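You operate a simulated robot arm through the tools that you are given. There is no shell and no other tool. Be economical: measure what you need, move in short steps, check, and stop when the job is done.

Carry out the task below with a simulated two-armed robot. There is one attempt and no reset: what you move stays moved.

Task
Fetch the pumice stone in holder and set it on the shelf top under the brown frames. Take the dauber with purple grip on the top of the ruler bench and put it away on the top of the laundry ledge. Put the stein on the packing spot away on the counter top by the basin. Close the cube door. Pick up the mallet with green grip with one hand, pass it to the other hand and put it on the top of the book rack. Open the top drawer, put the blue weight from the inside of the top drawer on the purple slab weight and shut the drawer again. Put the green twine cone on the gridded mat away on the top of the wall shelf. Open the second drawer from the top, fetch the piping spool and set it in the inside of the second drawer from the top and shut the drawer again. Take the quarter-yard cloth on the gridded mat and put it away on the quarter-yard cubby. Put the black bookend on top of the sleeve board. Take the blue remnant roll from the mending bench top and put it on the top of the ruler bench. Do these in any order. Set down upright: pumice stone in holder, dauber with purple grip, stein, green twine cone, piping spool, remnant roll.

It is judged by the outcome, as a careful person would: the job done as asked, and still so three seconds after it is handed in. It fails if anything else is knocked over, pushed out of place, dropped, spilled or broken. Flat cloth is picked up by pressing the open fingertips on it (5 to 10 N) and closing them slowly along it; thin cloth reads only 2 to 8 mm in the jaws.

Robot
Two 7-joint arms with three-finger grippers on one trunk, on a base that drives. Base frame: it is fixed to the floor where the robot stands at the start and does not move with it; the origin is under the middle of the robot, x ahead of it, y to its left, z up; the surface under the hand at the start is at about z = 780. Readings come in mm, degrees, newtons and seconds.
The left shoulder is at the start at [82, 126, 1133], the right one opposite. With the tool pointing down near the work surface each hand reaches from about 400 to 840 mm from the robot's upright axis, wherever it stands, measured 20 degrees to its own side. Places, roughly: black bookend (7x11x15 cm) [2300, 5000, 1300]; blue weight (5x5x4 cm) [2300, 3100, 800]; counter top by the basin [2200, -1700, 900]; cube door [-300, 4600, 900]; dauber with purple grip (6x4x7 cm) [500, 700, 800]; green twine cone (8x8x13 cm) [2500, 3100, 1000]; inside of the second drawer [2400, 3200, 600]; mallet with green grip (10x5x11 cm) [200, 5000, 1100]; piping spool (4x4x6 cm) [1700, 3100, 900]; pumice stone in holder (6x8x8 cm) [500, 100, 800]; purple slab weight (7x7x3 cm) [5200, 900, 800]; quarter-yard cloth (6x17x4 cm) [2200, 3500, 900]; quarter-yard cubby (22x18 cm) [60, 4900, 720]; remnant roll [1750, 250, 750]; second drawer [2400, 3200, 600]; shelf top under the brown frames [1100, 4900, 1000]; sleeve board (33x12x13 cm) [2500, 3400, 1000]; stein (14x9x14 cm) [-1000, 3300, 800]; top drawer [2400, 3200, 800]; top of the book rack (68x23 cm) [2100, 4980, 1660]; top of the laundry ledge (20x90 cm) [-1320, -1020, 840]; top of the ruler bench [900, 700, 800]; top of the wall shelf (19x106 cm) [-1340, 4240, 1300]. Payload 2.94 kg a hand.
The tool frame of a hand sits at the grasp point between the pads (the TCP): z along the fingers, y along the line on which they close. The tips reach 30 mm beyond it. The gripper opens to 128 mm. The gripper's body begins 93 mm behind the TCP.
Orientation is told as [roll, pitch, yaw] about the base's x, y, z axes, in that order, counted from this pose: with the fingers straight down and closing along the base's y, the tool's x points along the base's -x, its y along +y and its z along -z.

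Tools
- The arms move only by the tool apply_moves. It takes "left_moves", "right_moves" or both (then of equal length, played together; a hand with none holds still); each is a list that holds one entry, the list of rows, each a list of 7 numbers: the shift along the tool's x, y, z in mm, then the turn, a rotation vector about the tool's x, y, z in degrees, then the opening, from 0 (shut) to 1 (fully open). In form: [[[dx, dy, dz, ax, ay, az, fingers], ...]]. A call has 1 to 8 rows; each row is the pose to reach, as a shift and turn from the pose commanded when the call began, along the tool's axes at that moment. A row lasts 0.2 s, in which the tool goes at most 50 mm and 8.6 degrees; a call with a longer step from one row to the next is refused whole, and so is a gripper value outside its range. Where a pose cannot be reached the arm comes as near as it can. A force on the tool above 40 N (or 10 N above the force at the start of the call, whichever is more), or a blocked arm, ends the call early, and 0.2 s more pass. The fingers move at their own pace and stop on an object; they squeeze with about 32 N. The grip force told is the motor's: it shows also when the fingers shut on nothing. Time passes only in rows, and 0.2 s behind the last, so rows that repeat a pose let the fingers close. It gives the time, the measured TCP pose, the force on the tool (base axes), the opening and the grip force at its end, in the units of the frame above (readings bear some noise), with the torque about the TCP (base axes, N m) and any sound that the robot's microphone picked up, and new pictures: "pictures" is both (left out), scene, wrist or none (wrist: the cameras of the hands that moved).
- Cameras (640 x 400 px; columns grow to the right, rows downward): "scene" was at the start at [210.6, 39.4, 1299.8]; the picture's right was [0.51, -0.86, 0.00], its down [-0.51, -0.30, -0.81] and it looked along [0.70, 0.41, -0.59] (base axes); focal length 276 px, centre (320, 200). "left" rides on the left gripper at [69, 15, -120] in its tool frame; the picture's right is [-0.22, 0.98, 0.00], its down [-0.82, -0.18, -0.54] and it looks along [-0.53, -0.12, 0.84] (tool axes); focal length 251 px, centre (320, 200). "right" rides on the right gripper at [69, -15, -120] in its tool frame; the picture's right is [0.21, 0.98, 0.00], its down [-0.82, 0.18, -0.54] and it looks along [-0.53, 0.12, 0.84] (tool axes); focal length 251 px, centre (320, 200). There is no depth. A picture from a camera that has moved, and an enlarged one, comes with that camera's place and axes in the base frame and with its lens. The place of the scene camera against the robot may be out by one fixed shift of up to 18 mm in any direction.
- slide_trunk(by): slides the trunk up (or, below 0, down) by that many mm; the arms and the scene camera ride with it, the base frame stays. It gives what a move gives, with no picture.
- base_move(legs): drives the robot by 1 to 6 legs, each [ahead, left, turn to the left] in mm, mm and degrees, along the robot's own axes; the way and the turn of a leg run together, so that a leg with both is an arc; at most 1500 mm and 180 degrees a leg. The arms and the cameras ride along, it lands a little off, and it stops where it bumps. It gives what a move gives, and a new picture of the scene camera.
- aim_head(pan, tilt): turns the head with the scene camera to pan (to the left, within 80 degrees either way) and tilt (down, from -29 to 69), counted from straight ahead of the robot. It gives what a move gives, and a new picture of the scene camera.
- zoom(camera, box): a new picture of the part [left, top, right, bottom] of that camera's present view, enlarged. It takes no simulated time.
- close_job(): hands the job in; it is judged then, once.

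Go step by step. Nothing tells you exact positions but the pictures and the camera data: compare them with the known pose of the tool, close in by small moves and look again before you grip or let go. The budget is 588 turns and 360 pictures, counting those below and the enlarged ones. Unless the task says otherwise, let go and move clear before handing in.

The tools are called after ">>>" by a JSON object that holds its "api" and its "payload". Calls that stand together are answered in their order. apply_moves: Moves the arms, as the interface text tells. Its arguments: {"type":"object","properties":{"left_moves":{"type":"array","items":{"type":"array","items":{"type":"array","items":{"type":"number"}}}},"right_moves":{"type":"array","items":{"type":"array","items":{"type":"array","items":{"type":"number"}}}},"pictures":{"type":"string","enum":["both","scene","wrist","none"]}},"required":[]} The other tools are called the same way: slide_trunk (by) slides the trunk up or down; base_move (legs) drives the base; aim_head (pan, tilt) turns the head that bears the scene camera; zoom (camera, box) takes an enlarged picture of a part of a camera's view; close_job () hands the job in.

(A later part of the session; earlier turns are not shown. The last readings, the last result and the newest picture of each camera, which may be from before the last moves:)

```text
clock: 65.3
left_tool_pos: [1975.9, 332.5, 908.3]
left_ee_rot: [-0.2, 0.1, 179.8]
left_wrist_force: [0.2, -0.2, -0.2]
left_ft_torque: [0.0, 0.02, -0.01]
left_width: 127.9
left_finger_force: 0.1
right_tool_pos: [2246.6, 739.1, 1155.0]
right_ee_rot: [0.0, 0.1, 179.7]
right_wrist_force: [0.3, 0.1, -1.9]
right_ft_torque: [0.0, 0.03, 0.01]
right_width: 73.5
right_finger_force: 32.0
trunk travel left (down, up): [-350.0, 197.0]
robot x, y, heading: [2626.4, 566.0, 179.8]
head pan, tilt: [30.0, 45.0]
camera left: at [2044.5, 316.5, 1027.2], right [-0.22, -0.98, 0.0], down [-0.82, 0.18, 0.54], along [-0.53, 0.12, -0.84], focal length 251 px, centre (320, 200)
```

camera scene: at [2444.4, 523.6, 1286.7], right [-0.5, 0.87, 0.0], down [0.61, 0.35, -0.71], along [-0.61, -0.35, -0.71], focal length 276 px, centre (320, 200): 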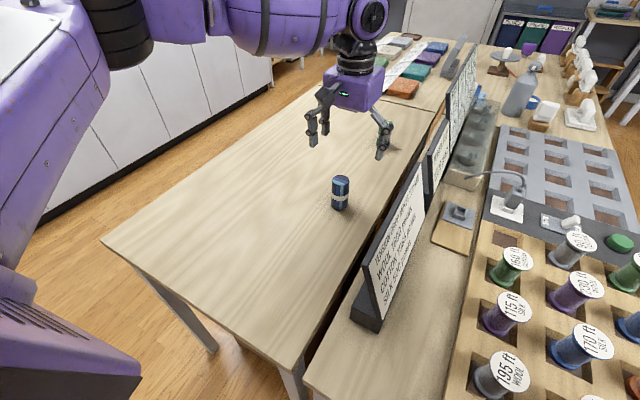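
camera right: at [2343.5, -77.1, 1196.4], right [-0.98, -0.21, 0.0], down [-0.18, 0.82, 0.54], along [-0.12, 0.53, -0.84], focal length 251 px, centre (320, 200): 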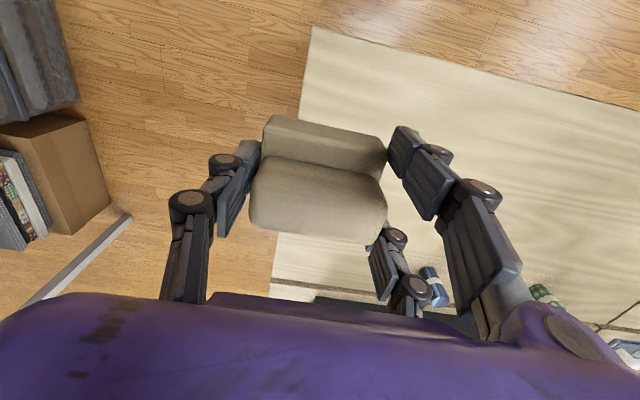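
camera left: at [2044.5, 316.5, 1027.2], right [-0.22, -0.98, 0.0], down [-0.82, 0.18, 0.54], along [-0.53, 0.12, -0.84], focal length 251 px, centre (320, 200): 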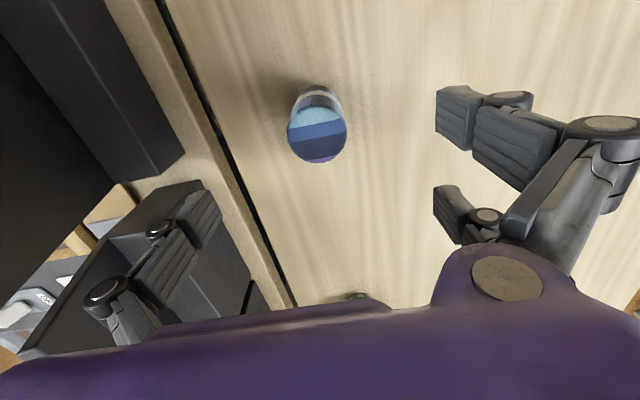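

The roll sits right between the fingers at [1982, 333]. Lowering to grasp height.

>>> {"api": "apply_moves", "payload": {"left_moves": [[[6, 0, 35, 0, 0, 0, 1], [6, 0, 70, 0, 0, 0, 1], [6, 0, 98, 0, 0, 0, 1], [6, 0, 98, 0, 0, 0, 0.7], [6, 0, 98, 0, 0, 0, 0.4], [6, 0, 98, 0, 0, 0, 0.2], [6, 0, 98, 0, 0, 0, 0.1], [6, 0, 98, 0, 0, 0, 0.1]]], "pictures": "wrist"}}

```text
clock: 67.1
left_tool_pos: [1995.1, 316.5, 819.1]
left_ee_rot: [0.0, 0.0, 179.9]
left_wrist_force: [-0.1, -0.4, -0.7]
left_ft_torque: [-0.01, -0.01, 0.01]
left_width: 37.3
left_finger_force: 32.5
left hand out of reach, approached as far as the arm can: row 2, 3, 4, 5, 6, 7, 8
right_tool_pos: [2246.8, 740.5, 1156.5]
right_ee_rot: [0.0, 0.0, 179.8]
right_wrist_force: [0.1, -0.8, -2.4]
right_ft_torque: [0.02, -0.02, 0.03]
right_width: 73.5
right_finger_force: 32.0
trunk travel left (down, up): [-350.0, 197.0]
robot x, y, heading: [2625.8, 569.3, 179.7]
head pan, tilt: [30.0, 45.0]
camera left: at [2065.6, 303.0, 937.7], right [-0.22, -0.98, 0.0], down [-0.82, 0.18, 0.54], along [-0.53, 0.12, -0.84], focal length 251 px, centre (320, 200)
```

left: 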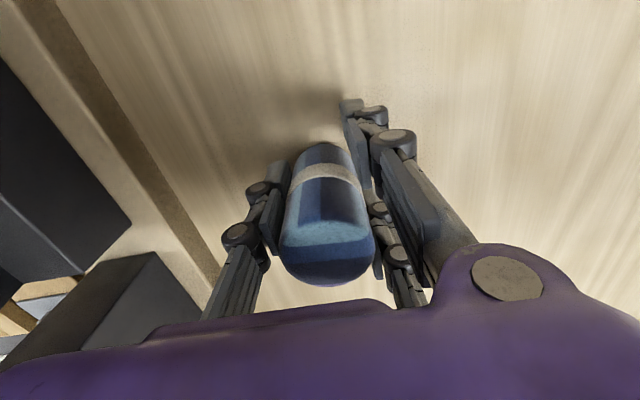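

The roll is gripped at 37 mm, a little off its axis in x. I'll lift and check how it hangs.

>>> {"api": "apply_moves", "payload": {"left_moves": [[[0, 0, -20, 0, 0, 0, 0.1], [0, 0, -60, 0, 0, 0, 0.1], [10, 0, -105, 0, 0, 0, 0.1], [20, 0, -150, 0, 0, 0, 0.1], [40, 0, -190, 0, 0, 0, 0.1]]], "pictures": "both"}}

```text
clock: 68.3
left_tool_pos: [2039.9, 315.7, 1009.7]
left_ee_rot: [0.1, 0.0, 180.0]
left_wrist_force: [0.0, -0.2, -0.2]
left_ft_torque: [0.03, 0.05, 0.04]
left_width: 37.5
left_finger_force: 31.7
right_tool_pos: [2248.0, 739.8, 1155.5]
right_ee_rot: [-0.1, -0.1, 179.8]
right_wrist_force: [0.2, 0.2, -1.0]
right_ft_torque: [-0.01, 0.01, 0.0]
right_width: 73.4
right_finger_force: 32.1
trunk travel left (down, up): [-350.0, 197.0]
robot x, y, heading: [2630.4, 568.2, 179.7]
head pan, tilt: [30.0, 45.0]
camera scene: at [2449.4, 516.5, 1289.2], right [-0.57, 0.82, 0.0], down [0.56, 0.39, -0.73], along [-0.6, -0.41, -0.69], focal length 276 px, centre (320, 200)
camera left: at [2109.1, 301.0, 1128.8], right [-0.22, -0.98, 0.0], down [-0.82, 0.18, 0.54], along [-0.53, 0.12, -0.84], focal length 251 px, centre (320, 200)
```

scene: 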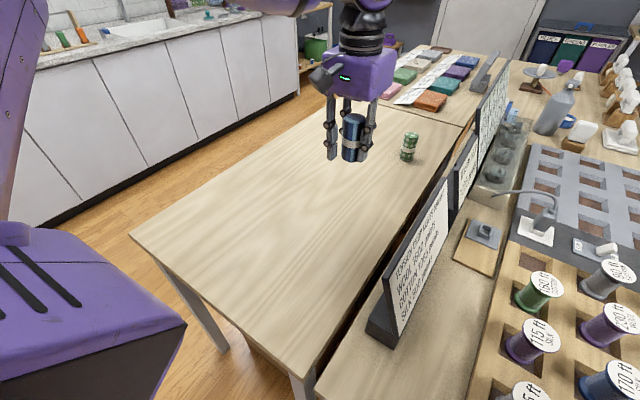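
left: 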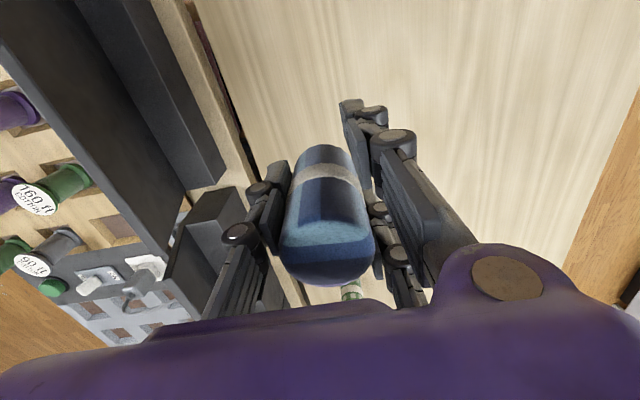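

The roll hangs upright. I'll back away, go around the bench's south side and return to its west end to set it on the ruler bench by the dauber.

>>> {"api": "apply_moves", "payload": {"left_moves": [[[20, 0, -30, 0, 0, 0, 0.1], [50, 0, -60, 0, 0, 0, 0.1], [90, 0, -80, 0, 0, 0, 0.1], [130, 0, -90, 0, 0, 0, 0.1]]], "pictures": "none"}}

```text
clock: 69.3
left_tool_pos: [2170.2, 315.9, 1101.2]
left_ee_rot: [-0.1, -0.1, 180.0]
left_wrist_force: [0.2, 0.1, -1.7]
left_ft_torque: [0.01, -0.01, -0.01]
left_width: 37.4
left_finger_force: 32.1
right_tool_pos: [2250.0, 739.5, 1155.9]
right_ee_rot: [0.1, 0.0, 179.8]
right_wrist_force: [0.6, -0.2, -2.4]
right_ft_torque: [0.05, -0.02, 0.02]
right_width: 73.4
right_finger_force: 31.7
trunk travel left (down, up): [-350.0, 197.0]
robot x, y, heading: [2629.7, 570.0, 179.8]
head pan, tilt: [30.0, 45.0]
```

>>> {"api": "base_move", "payload": {"legs": [[-350, 0, 0], [0, 1270, 0], [1500, 0, 0], [1500, 0, 0]]}}

>>> {"api": "aim_head", "payload": {"pan": -10, "tilt": 25}}

```text
clock: 71.4
left_tool_pos: [2418.2, 313.2, 1094.0]
left_ee_rot: [-0.1, 1.0, -180.0]
left_wrist_force: [0.2, 0.2, -0.8]
left_ft_torque: [0.0, -0.03, 0.0]
left_width: 37.1
left_finger_force: 31.9
right_tool_pos: [2496.3, 737.2, 1148.0]
right_ee_rot: [0.0, 1.0, 179.8]
right_wrist_force: [-1.2, 0.0, -2.3]
right_ft_torque: [0.03, 0.01, 0.02]
right_width: 73.3
right_finger_force: 31.9
trunk travel left (down, up): [-350.0, 197.0]
robot x, y, heading: [2893.6, 568.8, 179.8]
head pan, tilt: [30.0, 45.0]
stopped in leg 1: the robot was blocked; the commanded pose is now the measured one
camera scene: at [2693.3, 520.8, 1283.5], right [-0.5, 0.87, -0.01], down [0.63, 0.35, -0.7], along [-0.6, -0.35, -0.72], focal length 276 px, centre (320, 200)
```

scene: 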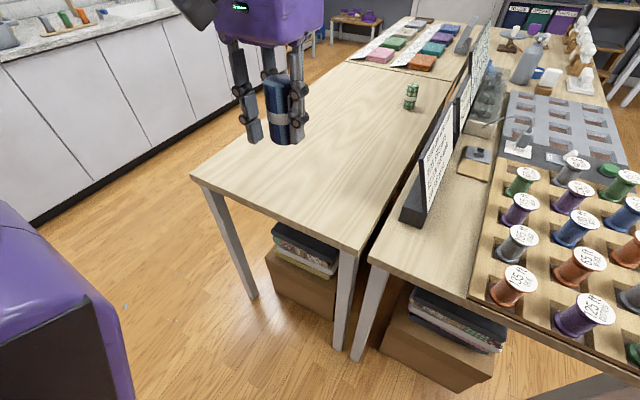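

```text
clock: 72.5
left_tool_pos: [2417.0, 314.0, 1092.2]
left_ee_rot: [-0.1, 1.1, 180.0]
left_wrist_force: [-0.4, 0.2, 0.0]
left_ft_torque: [0.01, 0.04, 0.03]
left_width: 37.0
left_finger_force: 31.8
right_tool_pos: [2496.3, 739.1, 1147.3]
right_ee_rot: [-0.1, 1.1, 179.7]
right_wrist_force: [0.8, 0.0, -2.0]
right_ft_torque: [0.02, 0.0, 0.0]
right_width: 73.7
right_finger_force: 31.5
trunk travel left (down, up): [-350.0, 197.0]
robot x, y, heading: [2899.7, 568.1, 180.1]
head pan, tilt: [-10.0, 25.0]
camera scene: at [2671.8, 578.0, 1313.0], right [0.18, 0.98, 0.0], down [0.43, -0.07, -0.9], along [-0.88, 0.16, -0.44], focal length 276 px, centre (320, 200)
```

scene: 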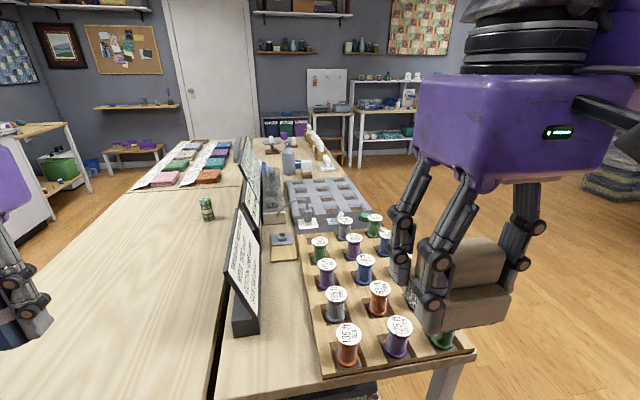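

The base bumped something behind it. I'll ease forward, then go south at the x that was clear before.

>>> {"api": "base_move", "payload": {"legs": [[110, 0, 0], [0, 600, 0]]}}

>>> {"api": "aim_head", "payload": {"pan": -80, "tilt": 30}}

```text
clock: 79.2
left_tool_pos: [2334.3, -310.1, 1100.3]
left_ee_rot: [0.0, 0.0, -179.4]
left_wrist_force: [0.2, 0.5, -0.2]
left_ft_torque: [-0.03, 0.01, 0.01]
left_width: 36.7
left_finger_force: 32.4
right_tool_pos: [2410.5, 115.7, 1154.6]
right_ee_rot: [0.0, 0.0, -179.6]
right_wrist_force: [0.4, 0.9, -2.3]
right_ft_torque: [-0.01, -0.01, -0.03]
right_width: 73.3
right_finger_force: 32.6
trunk travel left (down, up): [-350.0, 197.0]
robot x, y, heading: [2795.0, -52.2, -179.5]
head pan, tilt: [-10.0, 25.0]
camera scene: at [2589.5, -42.6, 1317.4], right [0.17, 0.99, 0.0], down [0.42, -0.07, -0.91], along [-0.89, 0.15, -0.42], focal length 276 px, centre (320, 200)
```

scene: 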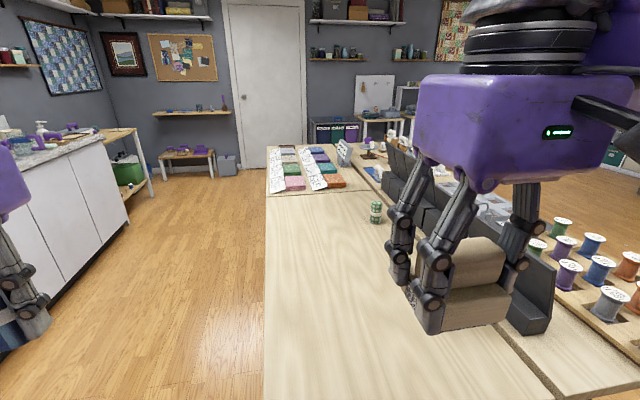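

```text
clock: 80.6
left_tool_pos: [2334.4, -308.9, 1101.7]
left_ee_rot: [0.0, 0.0, -179.4]
left_wrist_force: [0.5, 0.0, -0.9]
left_ft_torque: [0.0, 0.01, 0.01]
left_width: 36.7
left_finger_force: 32.0
right_tool_pos: [2410.3, 116.1, 1155.1]
right_ee_rot: [0.1, 0.1, -179.6]
right_wrist_force: [0.7, 0.0, -1.7]
right_ft_torque: [0.01, -0.03, 0.03]
right_width: 73.4
right_finger_force: 31.9
trunk travel left (down, up): [-350.0, 197.0]
robot x, y, heading: [2794.9, -54.4, -179.7]
head pan, tilt: [-80.0, 30.0]
camera scene: at [2663.9, 31.0, 1309.4], right [0.98, 0.18, 0.0], down [0.09, -0.49, -0.87], along [-0.16, 0.85, -0.5], focal length 276 px, centre (320, 200)
```

scene: 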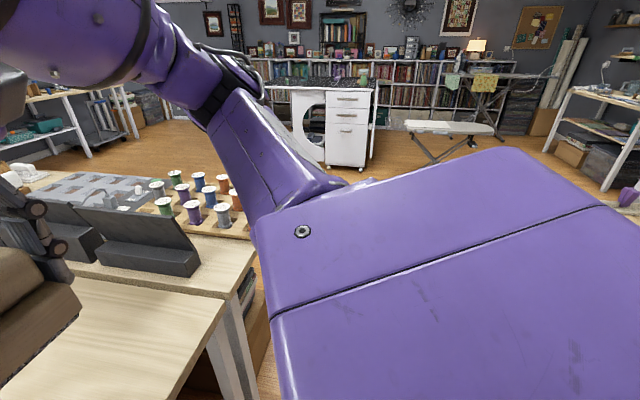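

>>> {"api": "aim_head", "payload": {"pan": 0, "tilt": 25}}

>>> {"api": "base_move", "payload": {"legs": [[0, 640, 0], [1500, 0, 0], [1450, 0, 0]]}}

```text
clock: 82.1
left_tool_pos: [2335.2, -309.4, 1101.2]
left_ee_rot: [0.0, 0.1, -179.4]
left_wrist_force: [0.2, -0.4, -1.0]
left_ft_torque: [-0.01, 0.04, -0.01]
left_width: 36.8
left_finger_force: 32.1
right_tool_pos: [2410.9, 117.2, 1155.2]
right_ee_rot: [0.0, 0.1, -179.7]
right_wrist_force: [-0.3, -0.8, -0.9]
right_ft_torque: [0.03, 0.01, -0.03]
right_width: 73.4
right_finger_force: 32.2
trunk travel left (down, up): [-350.0, 197.0]
robot x, y, heading: [2795.2, -51.6, -179.6]
head pan, tilt: [0.0, 25.0]
camera scene: at [2588.2, -58.5, 1317.4], right [-0.01, 1.0, 0.0], down [0.42, 0.0, -0.91], along [-0.91, -0.01, -0.42], focal length 276 px, centre (320, 200)
```

scene: 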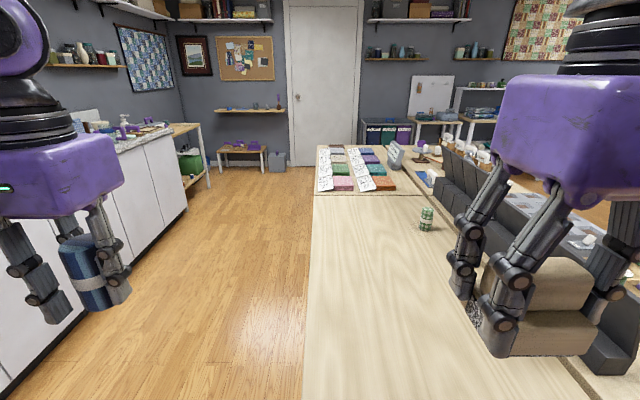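

```text
clock: 102.1
left_tool_pos: [-611.7, -985.8, 1100.3]
left_ee_rot: [0.0, 0.1, -178.6]
left_wrist_force: [-0.4, 0.3, -0.8]
left_ft_torque: [-0.01, 0.01, 0.0]
left_width: 35.0
left_finger_force: 31.5
right_tool_pos: [-543.9, -561.1, 1154.2]
right_ee_rot: [0.0, 0.0, -178.9]
right_wrist_force: [0.3, -0.8, -2.0]
right_ft_torque: [0.0, -0.02, -0.01]
right_width: 73.5
right_finger_force: 31.0
trunk travel left (down, up): [-350.0, 197.0]
robot x, y, heading: [-160.3, -722.5, -179.2]
head pan, tilt: [0.0, 25.0]
camera scene: at [-363.3, -732.4, 1317.4], right [-0.02, 1.0, 0.0], down [0.42, 0.01, -0.91], along [-0.91, -0.02, -0.42], focal length 276 px, centre (320, 200)
```

scene: 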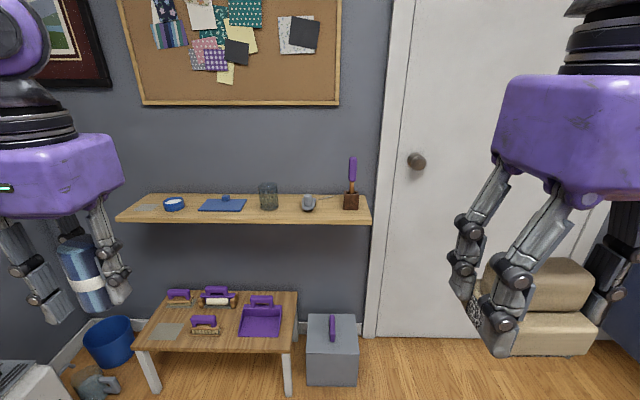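

The ledge ahead at x≈-1315 is the laundry ledge, where the dauber goes later. Now I'll go north and turn to face the bench's west end.

>>> {"api": "base_move", "payload": {"legs": [[60, -1230, -1], [0, 0, -180]]}}

>>> {"api": "aim_head", "payload": {"pan": 10, "tilt": 45}}

```text
clock: 120.3
left_tool_pos: [183.9, 795.5, 1101.0]
left_ee_rot: [-0.1, 0.1, 5.3]
left_wrist_force: [0.0, -0.2, -0.2]
left_ft_torque: [-0.03, -0.02, -0.01]
left_width: 34.5
left_finger_force: 31.9
right_tool_pos: [144.1, 365.1, 1154.1]
right_ee_rot: [0.0, 0.0, 5.1]
right_wrist_force: [0.0, 0.2, -1.4]
right_ft_torque: [0.01, -0.01, 0.01]
right_width: 73.4
right_finger_force: 31.8
trunk travel left (down, up): [-350.0, 197.0]
robot x, y, heading: [-251.0, 501.7, 5.1]
head pan, tilt: [0.0, 25.0]
camera scene: at [-25.4, 515.5, 1317.4], right [0.09, -1.0, 0.0], down [-0.42, -0.04, -0.91], along [0.9, 0.08, -0.42], focal length 276 px, centre (320, 200)
```

scene: 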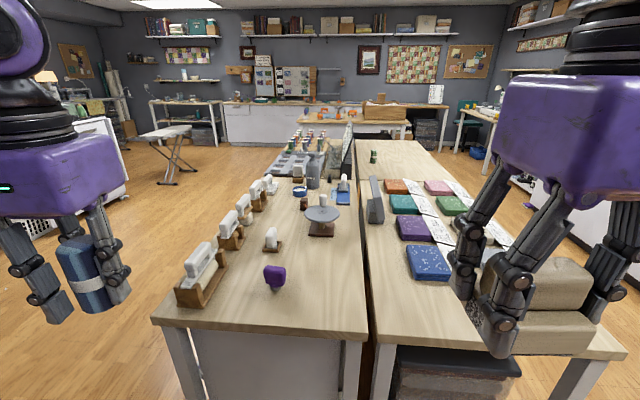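

```text
clock: 121.2
left_tool_pos: [183.4, 794.9, 1100.7]
left_ee_rot: [0.0, 0.0, 5.1]
left_wrist_force: [1.0, -0.5, -0.8]
left_ft_torque: [0.0, 0.01, 0.0]
left_width: 34.2
left_finger_force: 32.0
right_tool_pos: [143.6, 365.2, 1154.5]
right_ee_rot: [0.0, 0.0, 5.1]
right_wrist_force: [0.2, 0.1, -2.0]
right_ft_torque: [-0.03, 0.03, -0.04]
right_width: 73.4
right_finger_force: 32.9
trunk travel left (down, up): [-350.0, 197.0]
robot x, y, heading: [-252.1, 501.8, 5.2]
head pan, tilt: [10.0, 45.0]
camera scene: at [-38.6, 528.5, 1286.8], right [0.26, -0.97, 0.0], down [-0.68, -0.18, -0.71], along [0.68, 0.18, -0.71], focal length 276 px, centre (320, 200)
```

scene: 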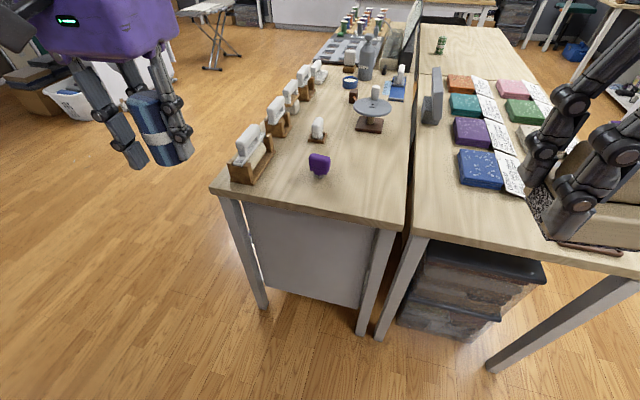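

The roll is slowly creeping in the grip (34 mm), so I'll set it down promptly. Free spot on the ruler bench: about [580, 555], clear of the dauber at [543, 688].

>>> {"api": "base_move", "payload": {"legs": [[220, -142, -5.2]]}}

>>> {"api": "slide_trunk", "payload": {"by": -120}}

```text
clock: 123.1
left_tool_pos: [432.0, 618.3, 1100.0]
left_ee_rot: [-0.1, 0.0, -0.1]
left_wrist_force: [-0.2, 0.5, -0.3]
left_ft_torque: [-0.01, 0.0, 0.0]
left_width: 34.0
left_finger_force: 32.0
right_tool_pos: [352.5, 194.3, 1155.1]
right_ee_rot: [0.1, -0.1, -0.3]
right_wrist_force: [0.1, 0.1, -1.6]
right_ft_torque: [-0.05, 0.04, 0.01]
right_width: 73.3
right_finger_force: 32.2
trunk travel left (down, up): [-350.0, 197.0]
robot x, y, heading: [-27.2, 366.6, -0.2]
head pan, tilt: [10.0, 45.0]
camera scene: at [186.6, 374.6, 1286.8], right [0.17, -0.99, 0.0], down [-0.7, -0.12, -0.71], along [0.7, 0.12, -0.71], focal length 276 px, centre (320, 200)
```

scene: 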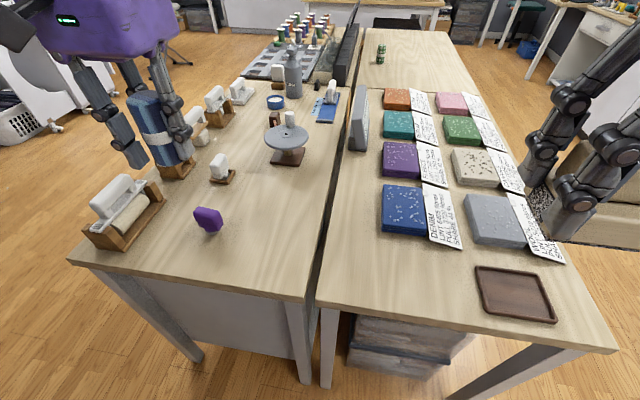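

```text
clock: 124.6
left_tool_pos: [431.6, 618.5, 981.6]
left_ee_rot: [-0.1, 0.0, -0.1]
left_wrist_force: [-0.2, 1.5, 0.4]
left_ft_torque: [0.02, -0.04, -0.01]
left_width: 34.0
left_finger_force: 32.2
right_tool_pos: [352.6, 194.6, 1035.0]
right_ee_rot: [0.0, 0.1, -0.4]
right_wrist_force: [0.0, -0.5, -2.3]
right_ft_torque: [0.01, 0.02, -0.01]
right_width: 73.8
right_finger_force: 32.1
trunk travel left (down, up): [-230.0, 317.0]
robot x, y, heading: [-30.8, 369.0, -0.4]
head pan, tilt: [10.0, 45.0]
```

>>> {"api": "apply_moves", "payload": {"left_moves": [[[-40, -16, 0, 0, 0, 0, 0.1], [-80, -32, 0, 0, 0, 0, 0.1], [-120, -48, 0, 0, 0, 0, 0.1], [-158, -63, 0, 0, 0, 0, 0.1], [-158, -63, 40, 0, 0, 0, 0.1], [-158, -63, 80, 0, 0, 0, 0.1], [-158, -63, 95, 0, 0, 0, 0.1]]], "pictures": "both"}}

```text
clock: 126.2
left_tool_pos: [587.7, 555.5, 887.9]
left_ee_rot: [0.0, -0.1, -0.1]
left_wrist_force: [0.1, 1.6, -0.2]
left_ft_torque: [-0.01, 0.0, 0.01]
left_width: 34.4
left_finger_force: 32.0
right_tool_pos: [352.5, 195.0, 1033.8]
right_ee_rot: [0.1, -0.1, -0.4]
right_wrist_force: [-0.1, 0.0, -1.6]
right_ft_torque: [0.0, -0.04, 0.0]
right_width: 73.4
right_finger_force: 32.0
trunk travel left (down, up): [-230.0, 317.0]
robot x, y, heading: [-27.7, 367.1, -0.4]
head pan, tilt: [10.0, 45.0]
camera scene: at [218.1, 374.6, 1166.5], right [0.17, -0.99, 0.0], down [-0.7, -0.12, -0.71], along [0.7, 0.12, -0.71], focal length 276 px, centre (320, 200)
camera left: at [519.8, 570.4, 1006.0], right [0.22, 0.98, 0.0], down [0.82, -0.18, 0.54], along [0.53, -0.12, -0.84], focal length 251 px, centre (320, 200)
```

scene: 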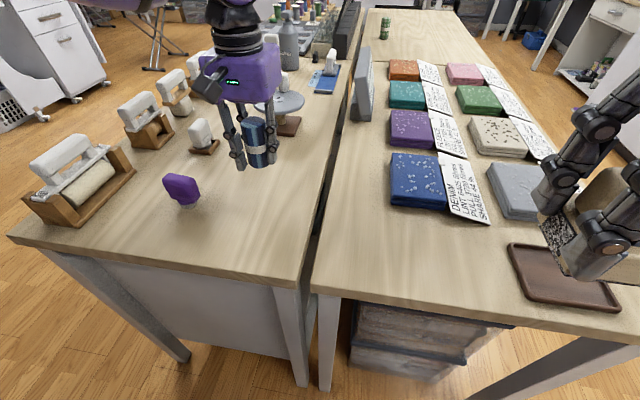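
left: 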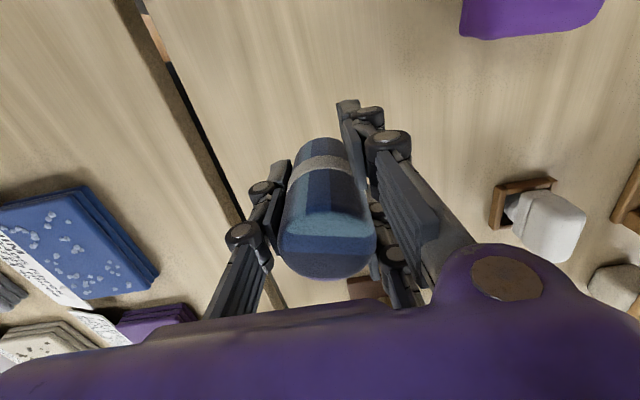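

The roll is still upright and hangs over clear bench. Lowering gently until I feel contact.

>>> {"api": "apply_moves", "payload": {"left_moves": [[[0, 0, 25, 0, 0, 0, 0.1], [0, 0, 32, 0, 0, 0, 0.1], [0, 0, 37, 0, 0, 0, 0.1], [0, 0, 41, 0, 0, 0, 0.1], [0, 0, 44, 0, 0, 0, 0.1]]], "pictures": "wrist"}}

```text
clock: 127.4
left_tool_pos: [589.6, 555.4, 842.2]
left_ee_rot: [-0.1, 0.0, -0.1]
left_wrist_force: [0.2, -0.5, 0.2]
left_ft_torque: [0.01, -0.04, 0.01]
left_width: 34.0
left_finger_force: 32.2
right_tool_pos: [352.5, 195.0, 1034.9]
right_ee_rot: [0.0, -0.1, -0.3]
right_wrist_force: [1.3, -0.5, -1.8]
right_ft_torque: [-0.01, 0.02, -0.03]
right_width: 73.3
right_finger_force: 32.2
trunk travel left (down, up): [-230.0, 317.0]
robot x, y, heading: [-28.3, 367.1, -0.1]
head pan, tilt: [10.0, 45.0]
camera left: at [520.7, 570.9, 960.2], right [0.22, 0.98, 0.0], down [0.82, -0.18, 0.54], along [0.53, -0.12, -0.84], focal length 251 px, centre (320, 200)
```

left: 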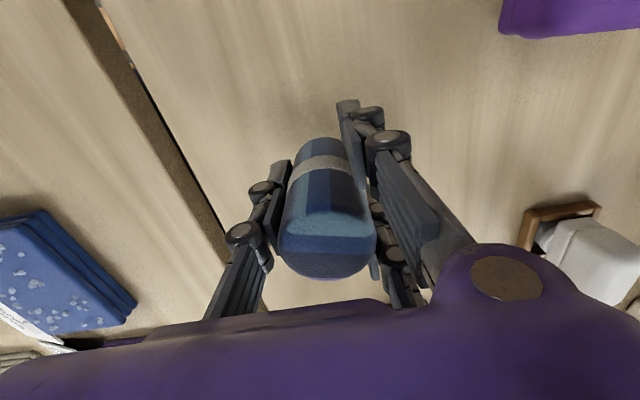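

>>> {"api": "apply_moves", "payload": {"left_moves": [[[0, 0, 3, 0, 0, 0, 0.1], [0, 0, 6, 0, 0, 0, 0.1], [0, 0, 9, 0, 0, 0, 0.1], [0, 0, 12, 0, 0, 0, 0.1], [0, 0, 15, 0, 0, 0, 0.1], [0, 0, 18, 0, 0, 0, 0.1], [0, 0, 21, 0, 0, 0, 0.1], [0, 0, 24, 0, 0, 0, 0.1]]], "pictures": "scene"}}

```text
clock: 129.2
left_tool_pos: [590.0, 555.5, 819.3]
left_ee_rot: [0.0, -0.1, -0.1]
left_wrist_force: [-1.3, 0.3, 3.9]
left_ft_torque: [-0.03, 0.0, 0.01]
left_width: 33.6
left_finger_force: 32.3
right_tool_pos: [351.8, 194.2, 1034.6]
right_ee_rot: [-0.1, 0.0, -0.3]
right_wrist_force: [-0.5, -0.1, -2.4]
right_ft_torque: [0.03, 0.0, 0.01]
right_width: 73.5
right_finger_force: 31.9
trunk travel left (down, up): [-230.0, 317.0]
robot x, y, heading: [-27.1, 361.4, -0.6]
head pan, tilt: [10.0, 45.0]
camera scene: at [217.7, 374.5, 1166.6], right [0.17, -0.99, 0.0], down [-0.7, -0.12, -0.71], along [0.7, 0.12, -0.71], focal length 276 px, centre (320, 200)
```

scene: 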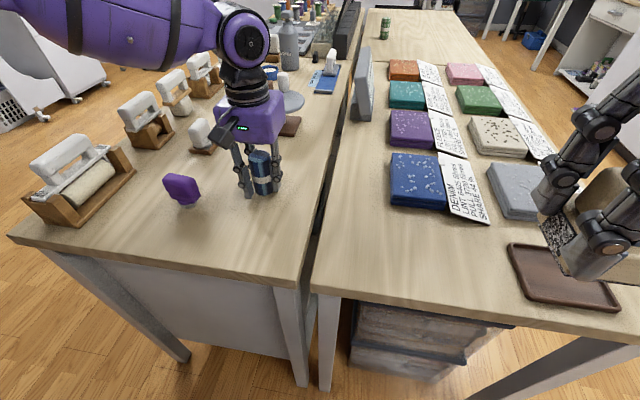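

Contact felt, 4 N, at z 819, the same height as on the mending bench. Releasing and moving straight up.

>>> {"api": "apply_moves", "payload": {"left_moves": [[[0, 0, 24, 0, 0, 0, 0.3], [0, 0, 24, 0, 0, 0, 0.45], [0, 0, 24, 0, 0, 0, 0.5], [0, 0, -5, 0, 0, 0, 0.5], [0, 0, -50, 0, 0, 0, 0.5], [0, 0, -90, 0, 0, 0, 0.5], [0, 0, -110, 0, 0, 0, 1]]], "pictures": "both"}}

```text
clock: 129.6
left_tool_pos: [589.8, 555.6, 809.4]
left_ee_rot: [-0.1, -0.3, 0.0]
left_wrist_force: [-6.9, 2.7, 15.2]
left_ft_torque: [0.14, 0.19, 0.04]
left_width: 34.4
left_finger_force: 24.9
right_tool_pos: [350.8, 194.3, 1035.6]
right_ee_rot: [0.0, 0.1, -0.3]
right_wrist_force: [0.2, 0.1, -1.9]
right_ft_torque: [-0.01, 0.05, 0.01]
right_width: 73.9
right_finger_force: 32.1
trunk travel left (down, up): [-230.0, 317.0]
robot x, y, heading: [-25.5, 365.6, -0.1]
head pan, tilt: [10.0, 45.0]
stopped in row 1 (left hand): the force on the tool passed its limit at 60 N (the readings are from after the stop); the commanded pose is now the measured one
camera scene: at [217.0, 374.9, 1166.8], right [0.17, -0.99, 0.0], down [-0.7, -0.12, -0.71], along [0.7, 0.12, -0.71], focal length 276 px, centre (320, 200)
camera left: at [520.1, 570.5, 928.2], right [0.22, 0.98, 0.0], down [0.82, -0.18, 0.54], along [0.53, -0.12, -0.84], focal length 251 px, centre (320, 200)
```

scene: 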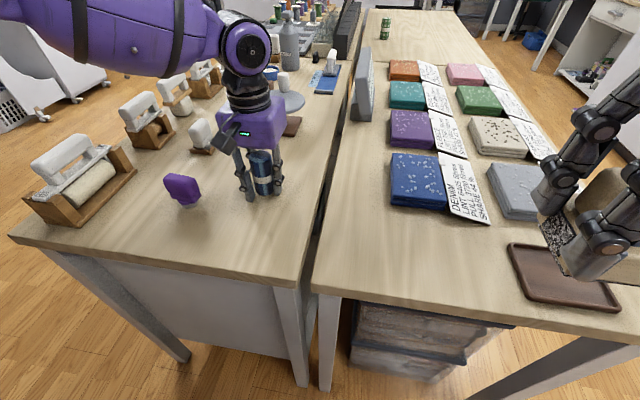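
left: 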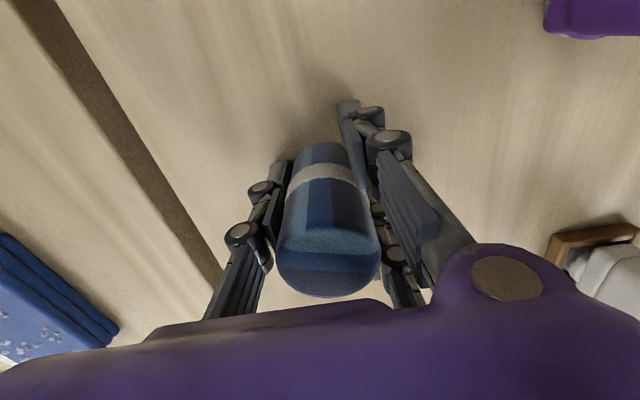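

My row offsets stacked and pressed the fingertips on the bench at z 809; nothing tipped. Now opening in place and rising.

>>> {"api": "apply_moves", "payload": {"left_moves": [[[0, 0, -2, 0, 0, 0, 0.3], [0, 0, -2, 0, 0, 0, 0.4], [0, 0, -2, 0, 0, 0, 0.5], [0, 0, -30, 0, 0, 0, 0.5], [0, 0, -75, 0, 0, 0, 0.5], [0, 0, -120, 0, 0, 0, 0.5], [0, 0, -130, 0, 0, 0, 1]]], "pictures": "both"}}

```text
clock: 131.2
left_tool_pos: [589.4, 555.0, 937.1]
left_ee_rot: [0.0, -0.3, -0.1]
left_wrist_force: [-0.7, -0.8, -1.4]
left_ft_torque: [0.0, 0.01, 0.0]
left_width: 120.2
left_finger_force: 0.1
right_tool_pos: [352.8, 193.9, 1033.7]
right_ee_rot: [0.0, 0.1, -0.3]
right_wrist_force: [-0.2, 0.0, -1.8]
right_ft_torque: [0.0, 0.04, 0.04]
right_width: 73.4
right_finger_force: 32.3
trunk travel left (down, up): [-230.0, 317.0]
robot x, y, heading: [-30.1, 366.8, -0.4]
head pan, tilt: [10.0, 45.0]
camera scene: at [218.6, 374.8, 1166.4], right [0.17, -0.99, 0.0], down [-0.7, -0.12, -0.71], along [0.7, 0.12, -0.71], focal length 276 px, centre (320, 200)
camera left: at [520.6, 570.7, 1055.4], right [0.22, 0.98, 0.0], down [0.82, -0.18, 0.54], along [0.53, -0.12, -0.84], focal length 251 px, centre (320, 200)
```

scene: 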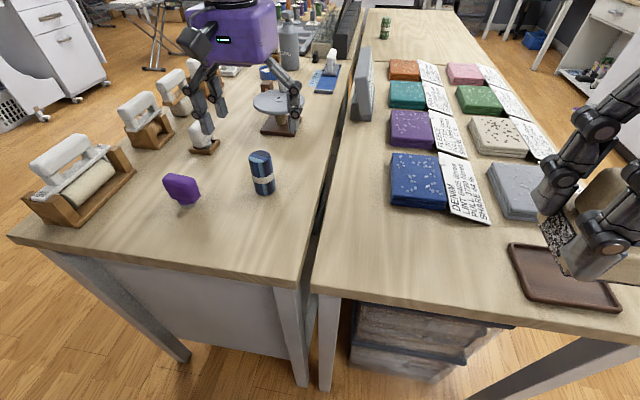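
left: 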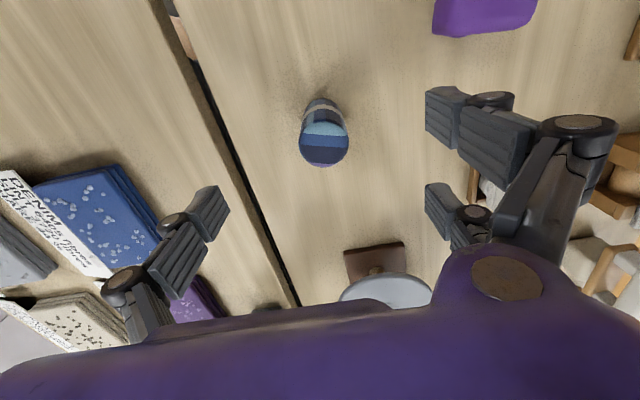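

The roll stands upright on the ruler bench. Next, the left hand moves over the dauber.

>>> {"api": "apply_moves", "payload": {"left_moves": [[[12, 45, 0, 0, 0, 0, 1], [26, 90, 0, 0, 0, 0, 1], [41, 135, 0, 0, 0, 0, 1]]], "pictures": "wrist"}}

>>> {"api": "zoom", "payload": {"camera": "scene", "box": [140, 150, 230, 220]}}

```text
clock: 131.9
left_tool_pos: [548.2, 693.1, 938.9]
left_ee_rot: [0.0, -0.2, -0.1]
left_wrist_force: [0.3, 0.6, 0.1]
left_ft_torque: [-0.04, -0.01, -0.01]
left_width: 128.1
left_finger_force: 0.1
right_tool_pos: [353.3, 195.7, 1036.3]
right_ee_rot: [-0.1, 0.0, -0.2]
right_wrist_force: [0.8, 0.3, -2.1]
right_ft_torque: [-0.02, -0.02, -0.03]
right_width: 73.6
right_finger_force: 32.0
trunk travel left (down, up): [-230.0, 317.0]
robot x, y, heading: [-28.7, 369.6, -0.6]
head pan, tilt: [10.0, 45.0]
camera left: at [478.8, 708.8, 1056.6], right [0.22, 0.98, 0.0], down [0.82, -0.18, 0.54], along [0.53, -0.12, -0.84], focal length 251 px, centre (320, 200)
```

left: 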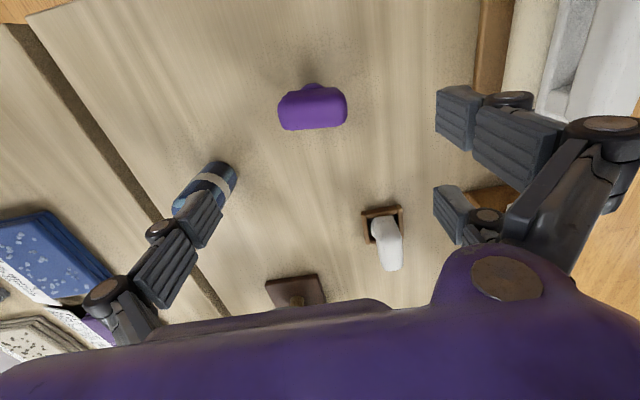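

```text
5.71 times, centred on (185, 185) of scene
camera zoom: at [217.9, 376.1, 1166.5], right [0.17, -0.99, 0.0], down [-0.7, -0.12, -0.71], along [0.7, 0.12, -0.71], focal length 1577 px, centre (1091, 286)
```

zoom: 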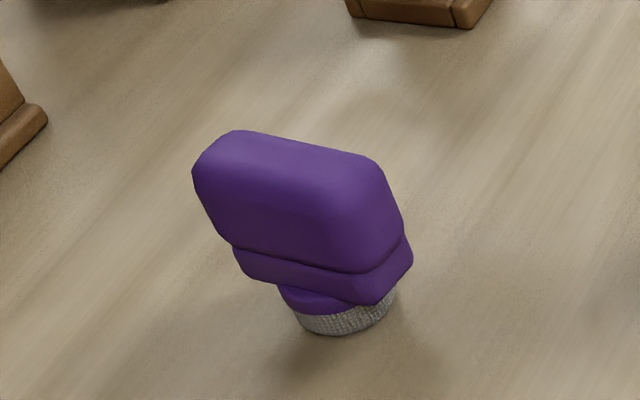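

The dauber stands upright with its long side along y, near [528, 692]. Centring and lowering to grip it.

>>> {"api": "apply_moves", "payload": {"left_moves": [[[20, 0, 25, 0, 0, 0, 1], [20, 0, 60, 0, 0, 0, 1], [20, 0, 90, 0, 0, 0, 1], [20, 0, 112, 0, 0, 0, 1], [20, 0, 112, 0, 0, 0, 1]]], "pictures": "wrist"}}

```text
clock: 133.2
left_tool_pos: [529.3, 690.2, 826.3]
left_ee_rot: [-0.1, -0.2, -0.1]
left_wrist_force: [0.4, 0.5, -0.3]
left_ft_torque: [-0.04, -0.01, -0.02]
left_width: 128.0
left_finger_force: 0.1
right_tool_pos: [353.1, 193.6, 1034.0]
right_ee_rot: [0.0, 0.0, -0.3]
right_wrist_force: [-0.3, 0.0, -1.4]
right_ft_torque: [0.03, -0.03, 0.01]
right_width: 73.6
right_finger_force: 32.6
trunk travel left (down, up): [-230.0, 317.0]
robot x, y, heading: [-28.9, 368.5, -0.3]
head pan, tilt: [10.0, 45.0]
camera left: at [460.3, 706.5, 944.5], right [0.22, 0.98, 0.0], down [0.82, -0.18, 0.54], along [0.53, -0.12, -0.84], focal length 251 px, centre (320, 200)
```

left: 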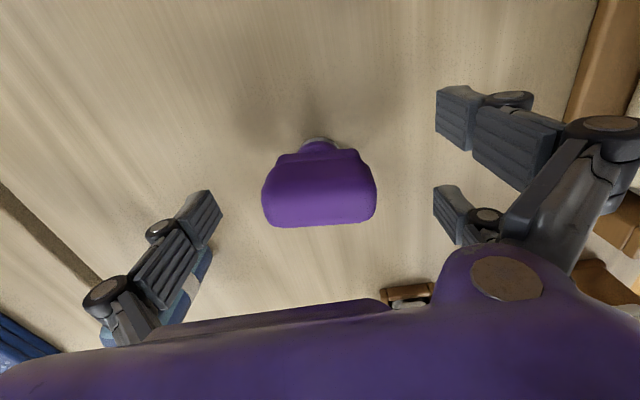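

>>> {"api": "apply_moves", "payload": {"left_moves": [[[0, 0, 0, 0, 0, 0, 0.7], [0, 0, 0, 0, 0, 0, 0.5], [0, 0, 0, 0, 0, 0, 0.35], [0, 0, 0, 0, 0, 0, 0.2], [0, 0, 0, 0, 0, 0, 0.2], [0, 0, -30, 0, 0, 0, 0.2], [0, 0, -75, 0, 0, 0, 0.2], [0, 0, -120, 0, 0, 0, 0.2]]], "pictures": "both"}}

```text
clock: 134.9
left_tool_pos: [531.7, 689.6, 948.2]
left_ee_rot: [0.0, -0.2, -0.1]
left_wrist_force: [-0.6, -0.1, -1.1]
left_ft_torque: [0.01, -0.01, 0.01]
left_width: 25.6
left_finger_force: 0.0
right_tool_pos: [352.2, 194.1, 1035.3]
right_ee_rot: [0.0, 0.0, -0.3]
right_wrist_force: [-0.5, -0.5, -1.9]
right_ft_torque: [0.03, -0.04, -0.01]
right_width: 73.4
right_finger_force: 31.5
trunk travel left (down, up): [-230.0, 317.0]
robot x, y, heading: [-30.4, 364.0, -0.4]
head pan, tilt: [10.0, 45.0]
camera scene: at [217.8, 374.3, 1166.6], right [0.17, -0.99, 0.0], down [-0.7, -0.12, -0.71], along [0.7, 0.12, -0.71], focal length 276 px, centre (320, 200)
camera left: at [461.2, 705.6, 1065.7], right [0.22, 0.98, 0.0], down [0.82, -0.18, 0.54], along [0.53, -0.12, -0.84], focal length 251 px, centre (320, 200)
```

scene: 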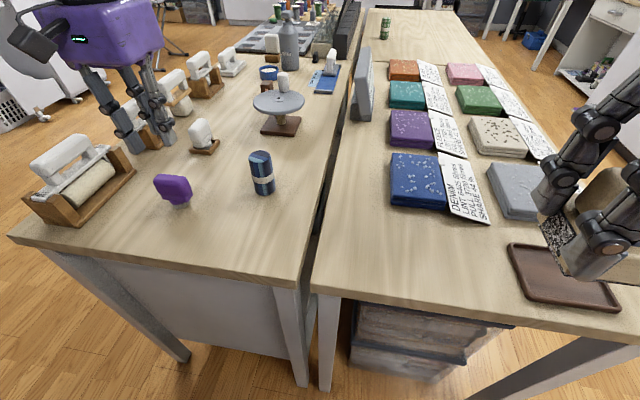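
left: 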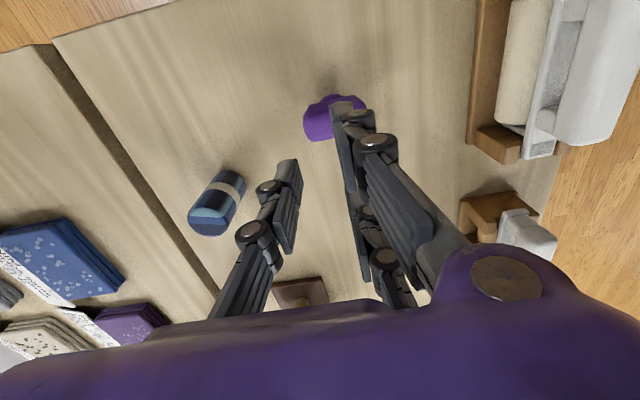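

The fingers slipped off; the dauber moved slightly but still stands. I'll open and look again.

>>> {"api": "apply_moves", "payload": {"left_moves": [[[0, 0, 0, 0, 0, 0, 0.6], [5, 0, 0, 0, 0, 0, 1], [10, 5, 0, 0, 0, 0, 1], [10, 5, 0, 0, 0, 0, 1]]], "pictures": "wrist"}}

>>> {"api": "zoom", "payload": {"camera": "scene", "box": [130, 150, 230, 220]}}

>>> {"api": "zoom", "payload": {"camera": "left", "box": [260, 60, 380, 150]}}

```text
clock: 135.9
left_tool_pos: [519.7, 696.2, 944.9]
left_ee_rot: [-0.1, -0.2, 0.0]
left_wrist_force: [0.0, 0.3, -0.2]
left_ft_torque: [-0.01, 0.03, -0.03]
left_width: 128.0
left_finger_force: 0.0
right_tool_pos: [352.6, 194.9, 1035.4]
right_ee_rot: [0.0, 0.0, -0.3]
right_wrist_force: [-0.2, -0.4, -1.0]
right_ft_torque: [-0.01, -0.01, -0.01]
right_width: 73.5
right_finger_force: 31.9
trunk travel left (down, up): [-230.0, 317.0]
robot x, y, heading: [-29.5, 365.2, -0.1]
head pan, tilt: [10.0, 45.0]
camera left: at [450.9, 711.0, 1064.4], right [0.22, 0.98, 0.0], down [0.82, -0.18, 0.54], along [0.53, -0.12, -0.84], focal length 251 px, centre (320, 200)
```

left: 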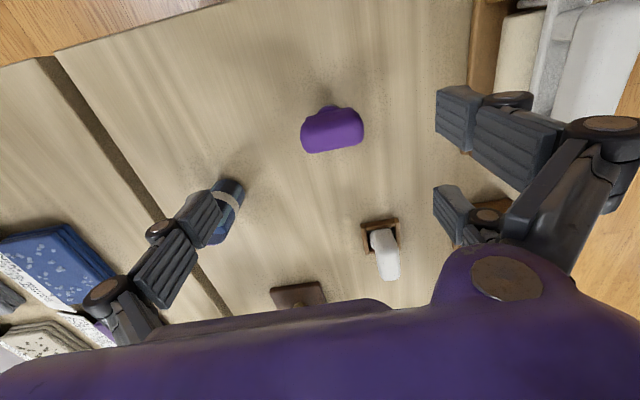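

```text
5.71 times, centred on (180, 185) of scene
camera zoom: at [218.5, 374.5, 1166.4], right [0.17, -0.99, 0.0], down [-0.7, -0.12, -0.71], along [0.7, 0.12, -0.71], focal length 1577 px, centre (1120, 286)
```

zoom: 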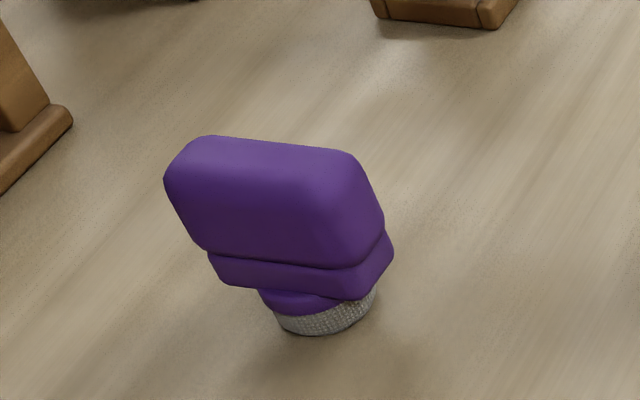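

```text
4.44 times, centred on (320, 105) of left
camera zoom: at [450.9, 711.0, 1064.4], right [0.22, 0.98, 0.0], down [0.82, -0.18, 0.54], along [0.53, -0.12, -0.84], focal length 1118 px, centre (320, 622)
```

zoom: 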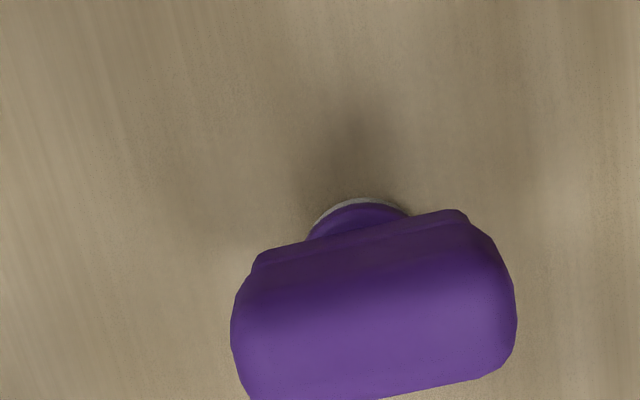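

The dauber now lies square with the axes at about [524, 705]. I'll grip its flat sides instead, so I turn the left hand 90°.

>>> {"api": "apply_moves", "payload": {"left_moves": [[[0, 0, -10, 0, 0, -8.5, 1], [0, 0, -10, 0, 0, -17, 1], [0, 0, -10, 0, 0, -25.5, 1], [0, 0, -10, 0, 0, -34, 1], [0, 0, -10, 0, 0, -42.5, 1], [0, 0, -10, 0, 0, -51, 1], [0, 0, -10, 0, 0, -59.5, 1], [0, 0, -10, 0, 0, -68, 1]]], "pictures": "none"}}

```text
clock: 137.8
left_tool_pos: [520.5, 694.6, 955.0]
left_ee_rot: [-0.3, -0.1, 68.1]
left_wrist_force: [0.0, 0.5, -0.2]
left_ft_torque: [-0.02, -0.02, 0.0]
left_width: 128.0
left_finger_force: 0.0
right_tool_pos: [352.6, 194.4, 1035.0]
right_ee_rot: [0.0, 0.0, -0.2]
right_wrist_force: [0.4, 0.3, -2.7]
right_ft_torque: [-0.04, 0.0, -0.04]
right_width: 73.7
right_finger_force: 32.0
trunk travel left (down, up): [-230.0, 317.0]
robot x, y, heading: [-29.0, 366.3, -0.6]
head pan, tilt: [10.0, 45.0]
```

>>> {"api": "apply_moves", "payload": {"left_moves": [[[-4, 0, 0, 0, 0, -8, 1], [-8, 0, 0, 0, 0, -16, 1], [-10, 0, 0, 0, 0, -22, 1], [-10, 0, 0, 0, 0, -22, 1]]], "pictures": "wrist"}}

```text
clock: 138.8
left_tool_pos: [523.0, 704.3, 955.8]
left_ee_rot: [-0.2, 0.1, 90.0]
left_wrist_force: [0.4, -0.3, -0.1]
left_ft_torque: [0.02, 0.01, -0.02]
left_width: 128.3
left_finger_force: 0.1
right_tool_pos: [353.7, 194.9, 1035.7]
right_ee_rot: [0.0, 0.0, -0.3]
right_wrist_force: [-0.5, -0.1, -1.7]
right_ft_torque: [-0.01, 0.01, 0.02]
right_width: 73.4
right_finger_force: 32.0
trunk travel left (down, up): [-230.0, 317.0]
robot x, y, heading: [-28.6, 361.4, -0.4]
head pan, tilt: [10.0, 45.0]
camera left: at [508.3, 635.8, 1074.1], right [-0.98, 0.21, 0.0], down [0.18, 0.82, 0.54], along [0.12, 0.53, -0.84], focal length 251 px, centre (320, 200)
```

left: 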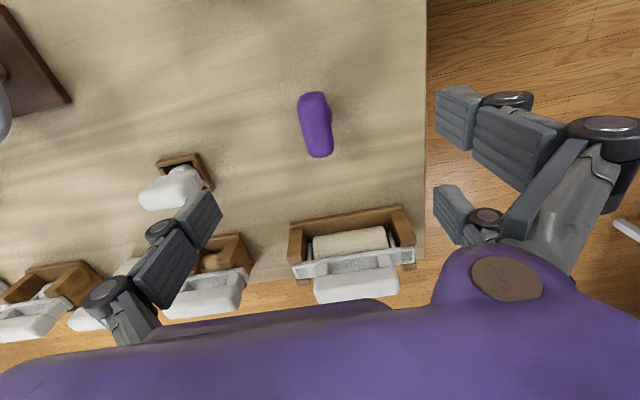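

Well aligned now. Lowering around the flat sides and closing.

>>> {"api": "apply_moves", "payload": {"left_moves": [[[4, -4, 40, 0, 0, 0, 1], [4, -4, 80, 0, 0, 0, 1], [4, -4, 110, 0, 0, 0, 1], [4, -4, 130, 0, 0, 0, 1], [4, -4, 130, 0, 0, 0, 0.6], [4, -4, 130, 0, 0, 0, 0.3], [4, -4, 130, 0, 0, 0, 0.1], [4, -4, 130, 0, 0, 0, 0.1]]], "pictures": "wrist"}}

```text
clock: 140.6
left_tool_pos: [529.0, 698.2, 824.3]
left_ee_rot: [-0.2, 0.0, 90.0]
left_wrist_force: [-0.3, 0.4, 0.7]
left_ft_torque: [-0.03, -0.03, 0.04]
left_width: 26.4
left_finger_force: 31.9
right_tool_pos: [352.4, 194.5, 1034.4]
right_ee_rot: [0.0, 0.0, -0.3]
right_wrist_force: [-0.2, -0.5, -1.6]
right_ft_torque: [0.0, 0.0, 0.0]
right_width: 73.3
right_finger_force: 32.1
trunk travel left (down, up): [-230.0, 317.0]
robot x, y, heading: [-30.2, 368.0, -0.5]
head pan, tilt: [10.0, 45.0]
camera left: at [513.3, 630.1, 943.1], right [-0.98, 0.22, 0.0], down [0.18, 0.82, 0.54], along [0.12, 0.53, -0.84], focal length 251 px, centre (320, 200)
```

left: 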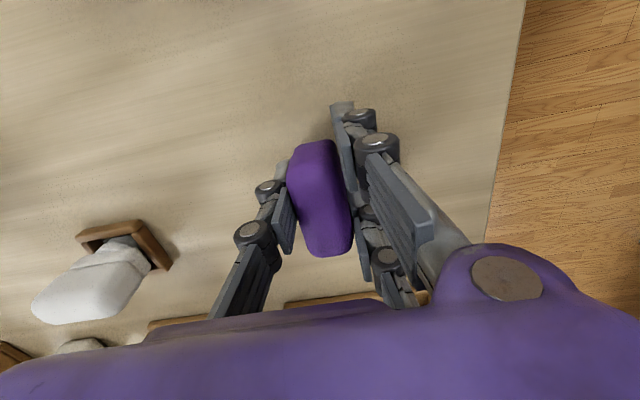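

The dauber is gripped at 26 mm. I'll lift it and back off from the bench.

>>> {"api": "apply_moves", "payload": {"left_moves": [[[0, 0, -30, 0, 0, 0, 0.1], [0, 0, -75, 0, 0, 0, 0.1], [0, 0, -120, 0, 0, 0, 0.1], [30, 0, -155, 0, 0, 0, 0.1], [60, 20, -190, 0, 0, 0, 0.1], [90, 50, -215, 0, 0, 0, 0.1], [110, 80, -235, 0, 0, 0, 0.1]]], "pictures": "wrist"}}

```text
refused: row 5 steps farther than a row can; nothing moved
```

>>> {"api": "apply_moves", "payload": {"left_moves": [[[0, 0, -30, 0, 0, 0, 0.1], [0, 0, -75, 0, 0, 0, 0.1], [0, 0, -120, 0, 0, 0, 0.1], [20, 0, -155, 0, 0, 0, 0.1], [40, 15, -190, 0, 0, 0, 0.1], [65, 35, -215, 0, 0, 0, 0.1], [90, 60, -235, 0, 0, 0, 0.1]]], "pictures": "wrist"}}

```text
clock: 142.2
left_tool_pos: [465.0, 609.9, 1061.1]
left_ee_rot: [-0.2, -0.1, 89.9]
left_wrist_force: [-1.3, 0.2, -0.1]
left_ft_torque: [-0.01, -0.03, 0.0]
left_width: 26.3
left_finger_force: 31.5
right_tool_pos: [351.9, 194.3, 1034.3]
right_ee_rot: [0.0, -0.1, -0.4]
right_wrist_force: [-0.5, 0.1, -2.7]
right_ft_torque: [0.0, -0.03, 0.0]
right_width: 73.3
right_finger_force: 32.5
trunk travel left (down, up): [-230.0, 317.0]
robot x, y, heading: [-32.3, 369.8, -0.4]
head pan, tilt: [10.0, 45.0]
camera left: at [449.0, 542.1, 1179.4], right [-0.98, 0.22, 0.0], down [0.18, 0.82, 0.54], along [0.12, 0.53, -0.84], focal length 251 px, centre (320, 200)
```

left: 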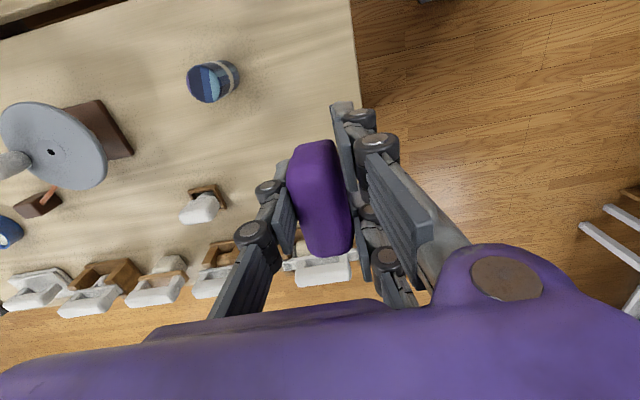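

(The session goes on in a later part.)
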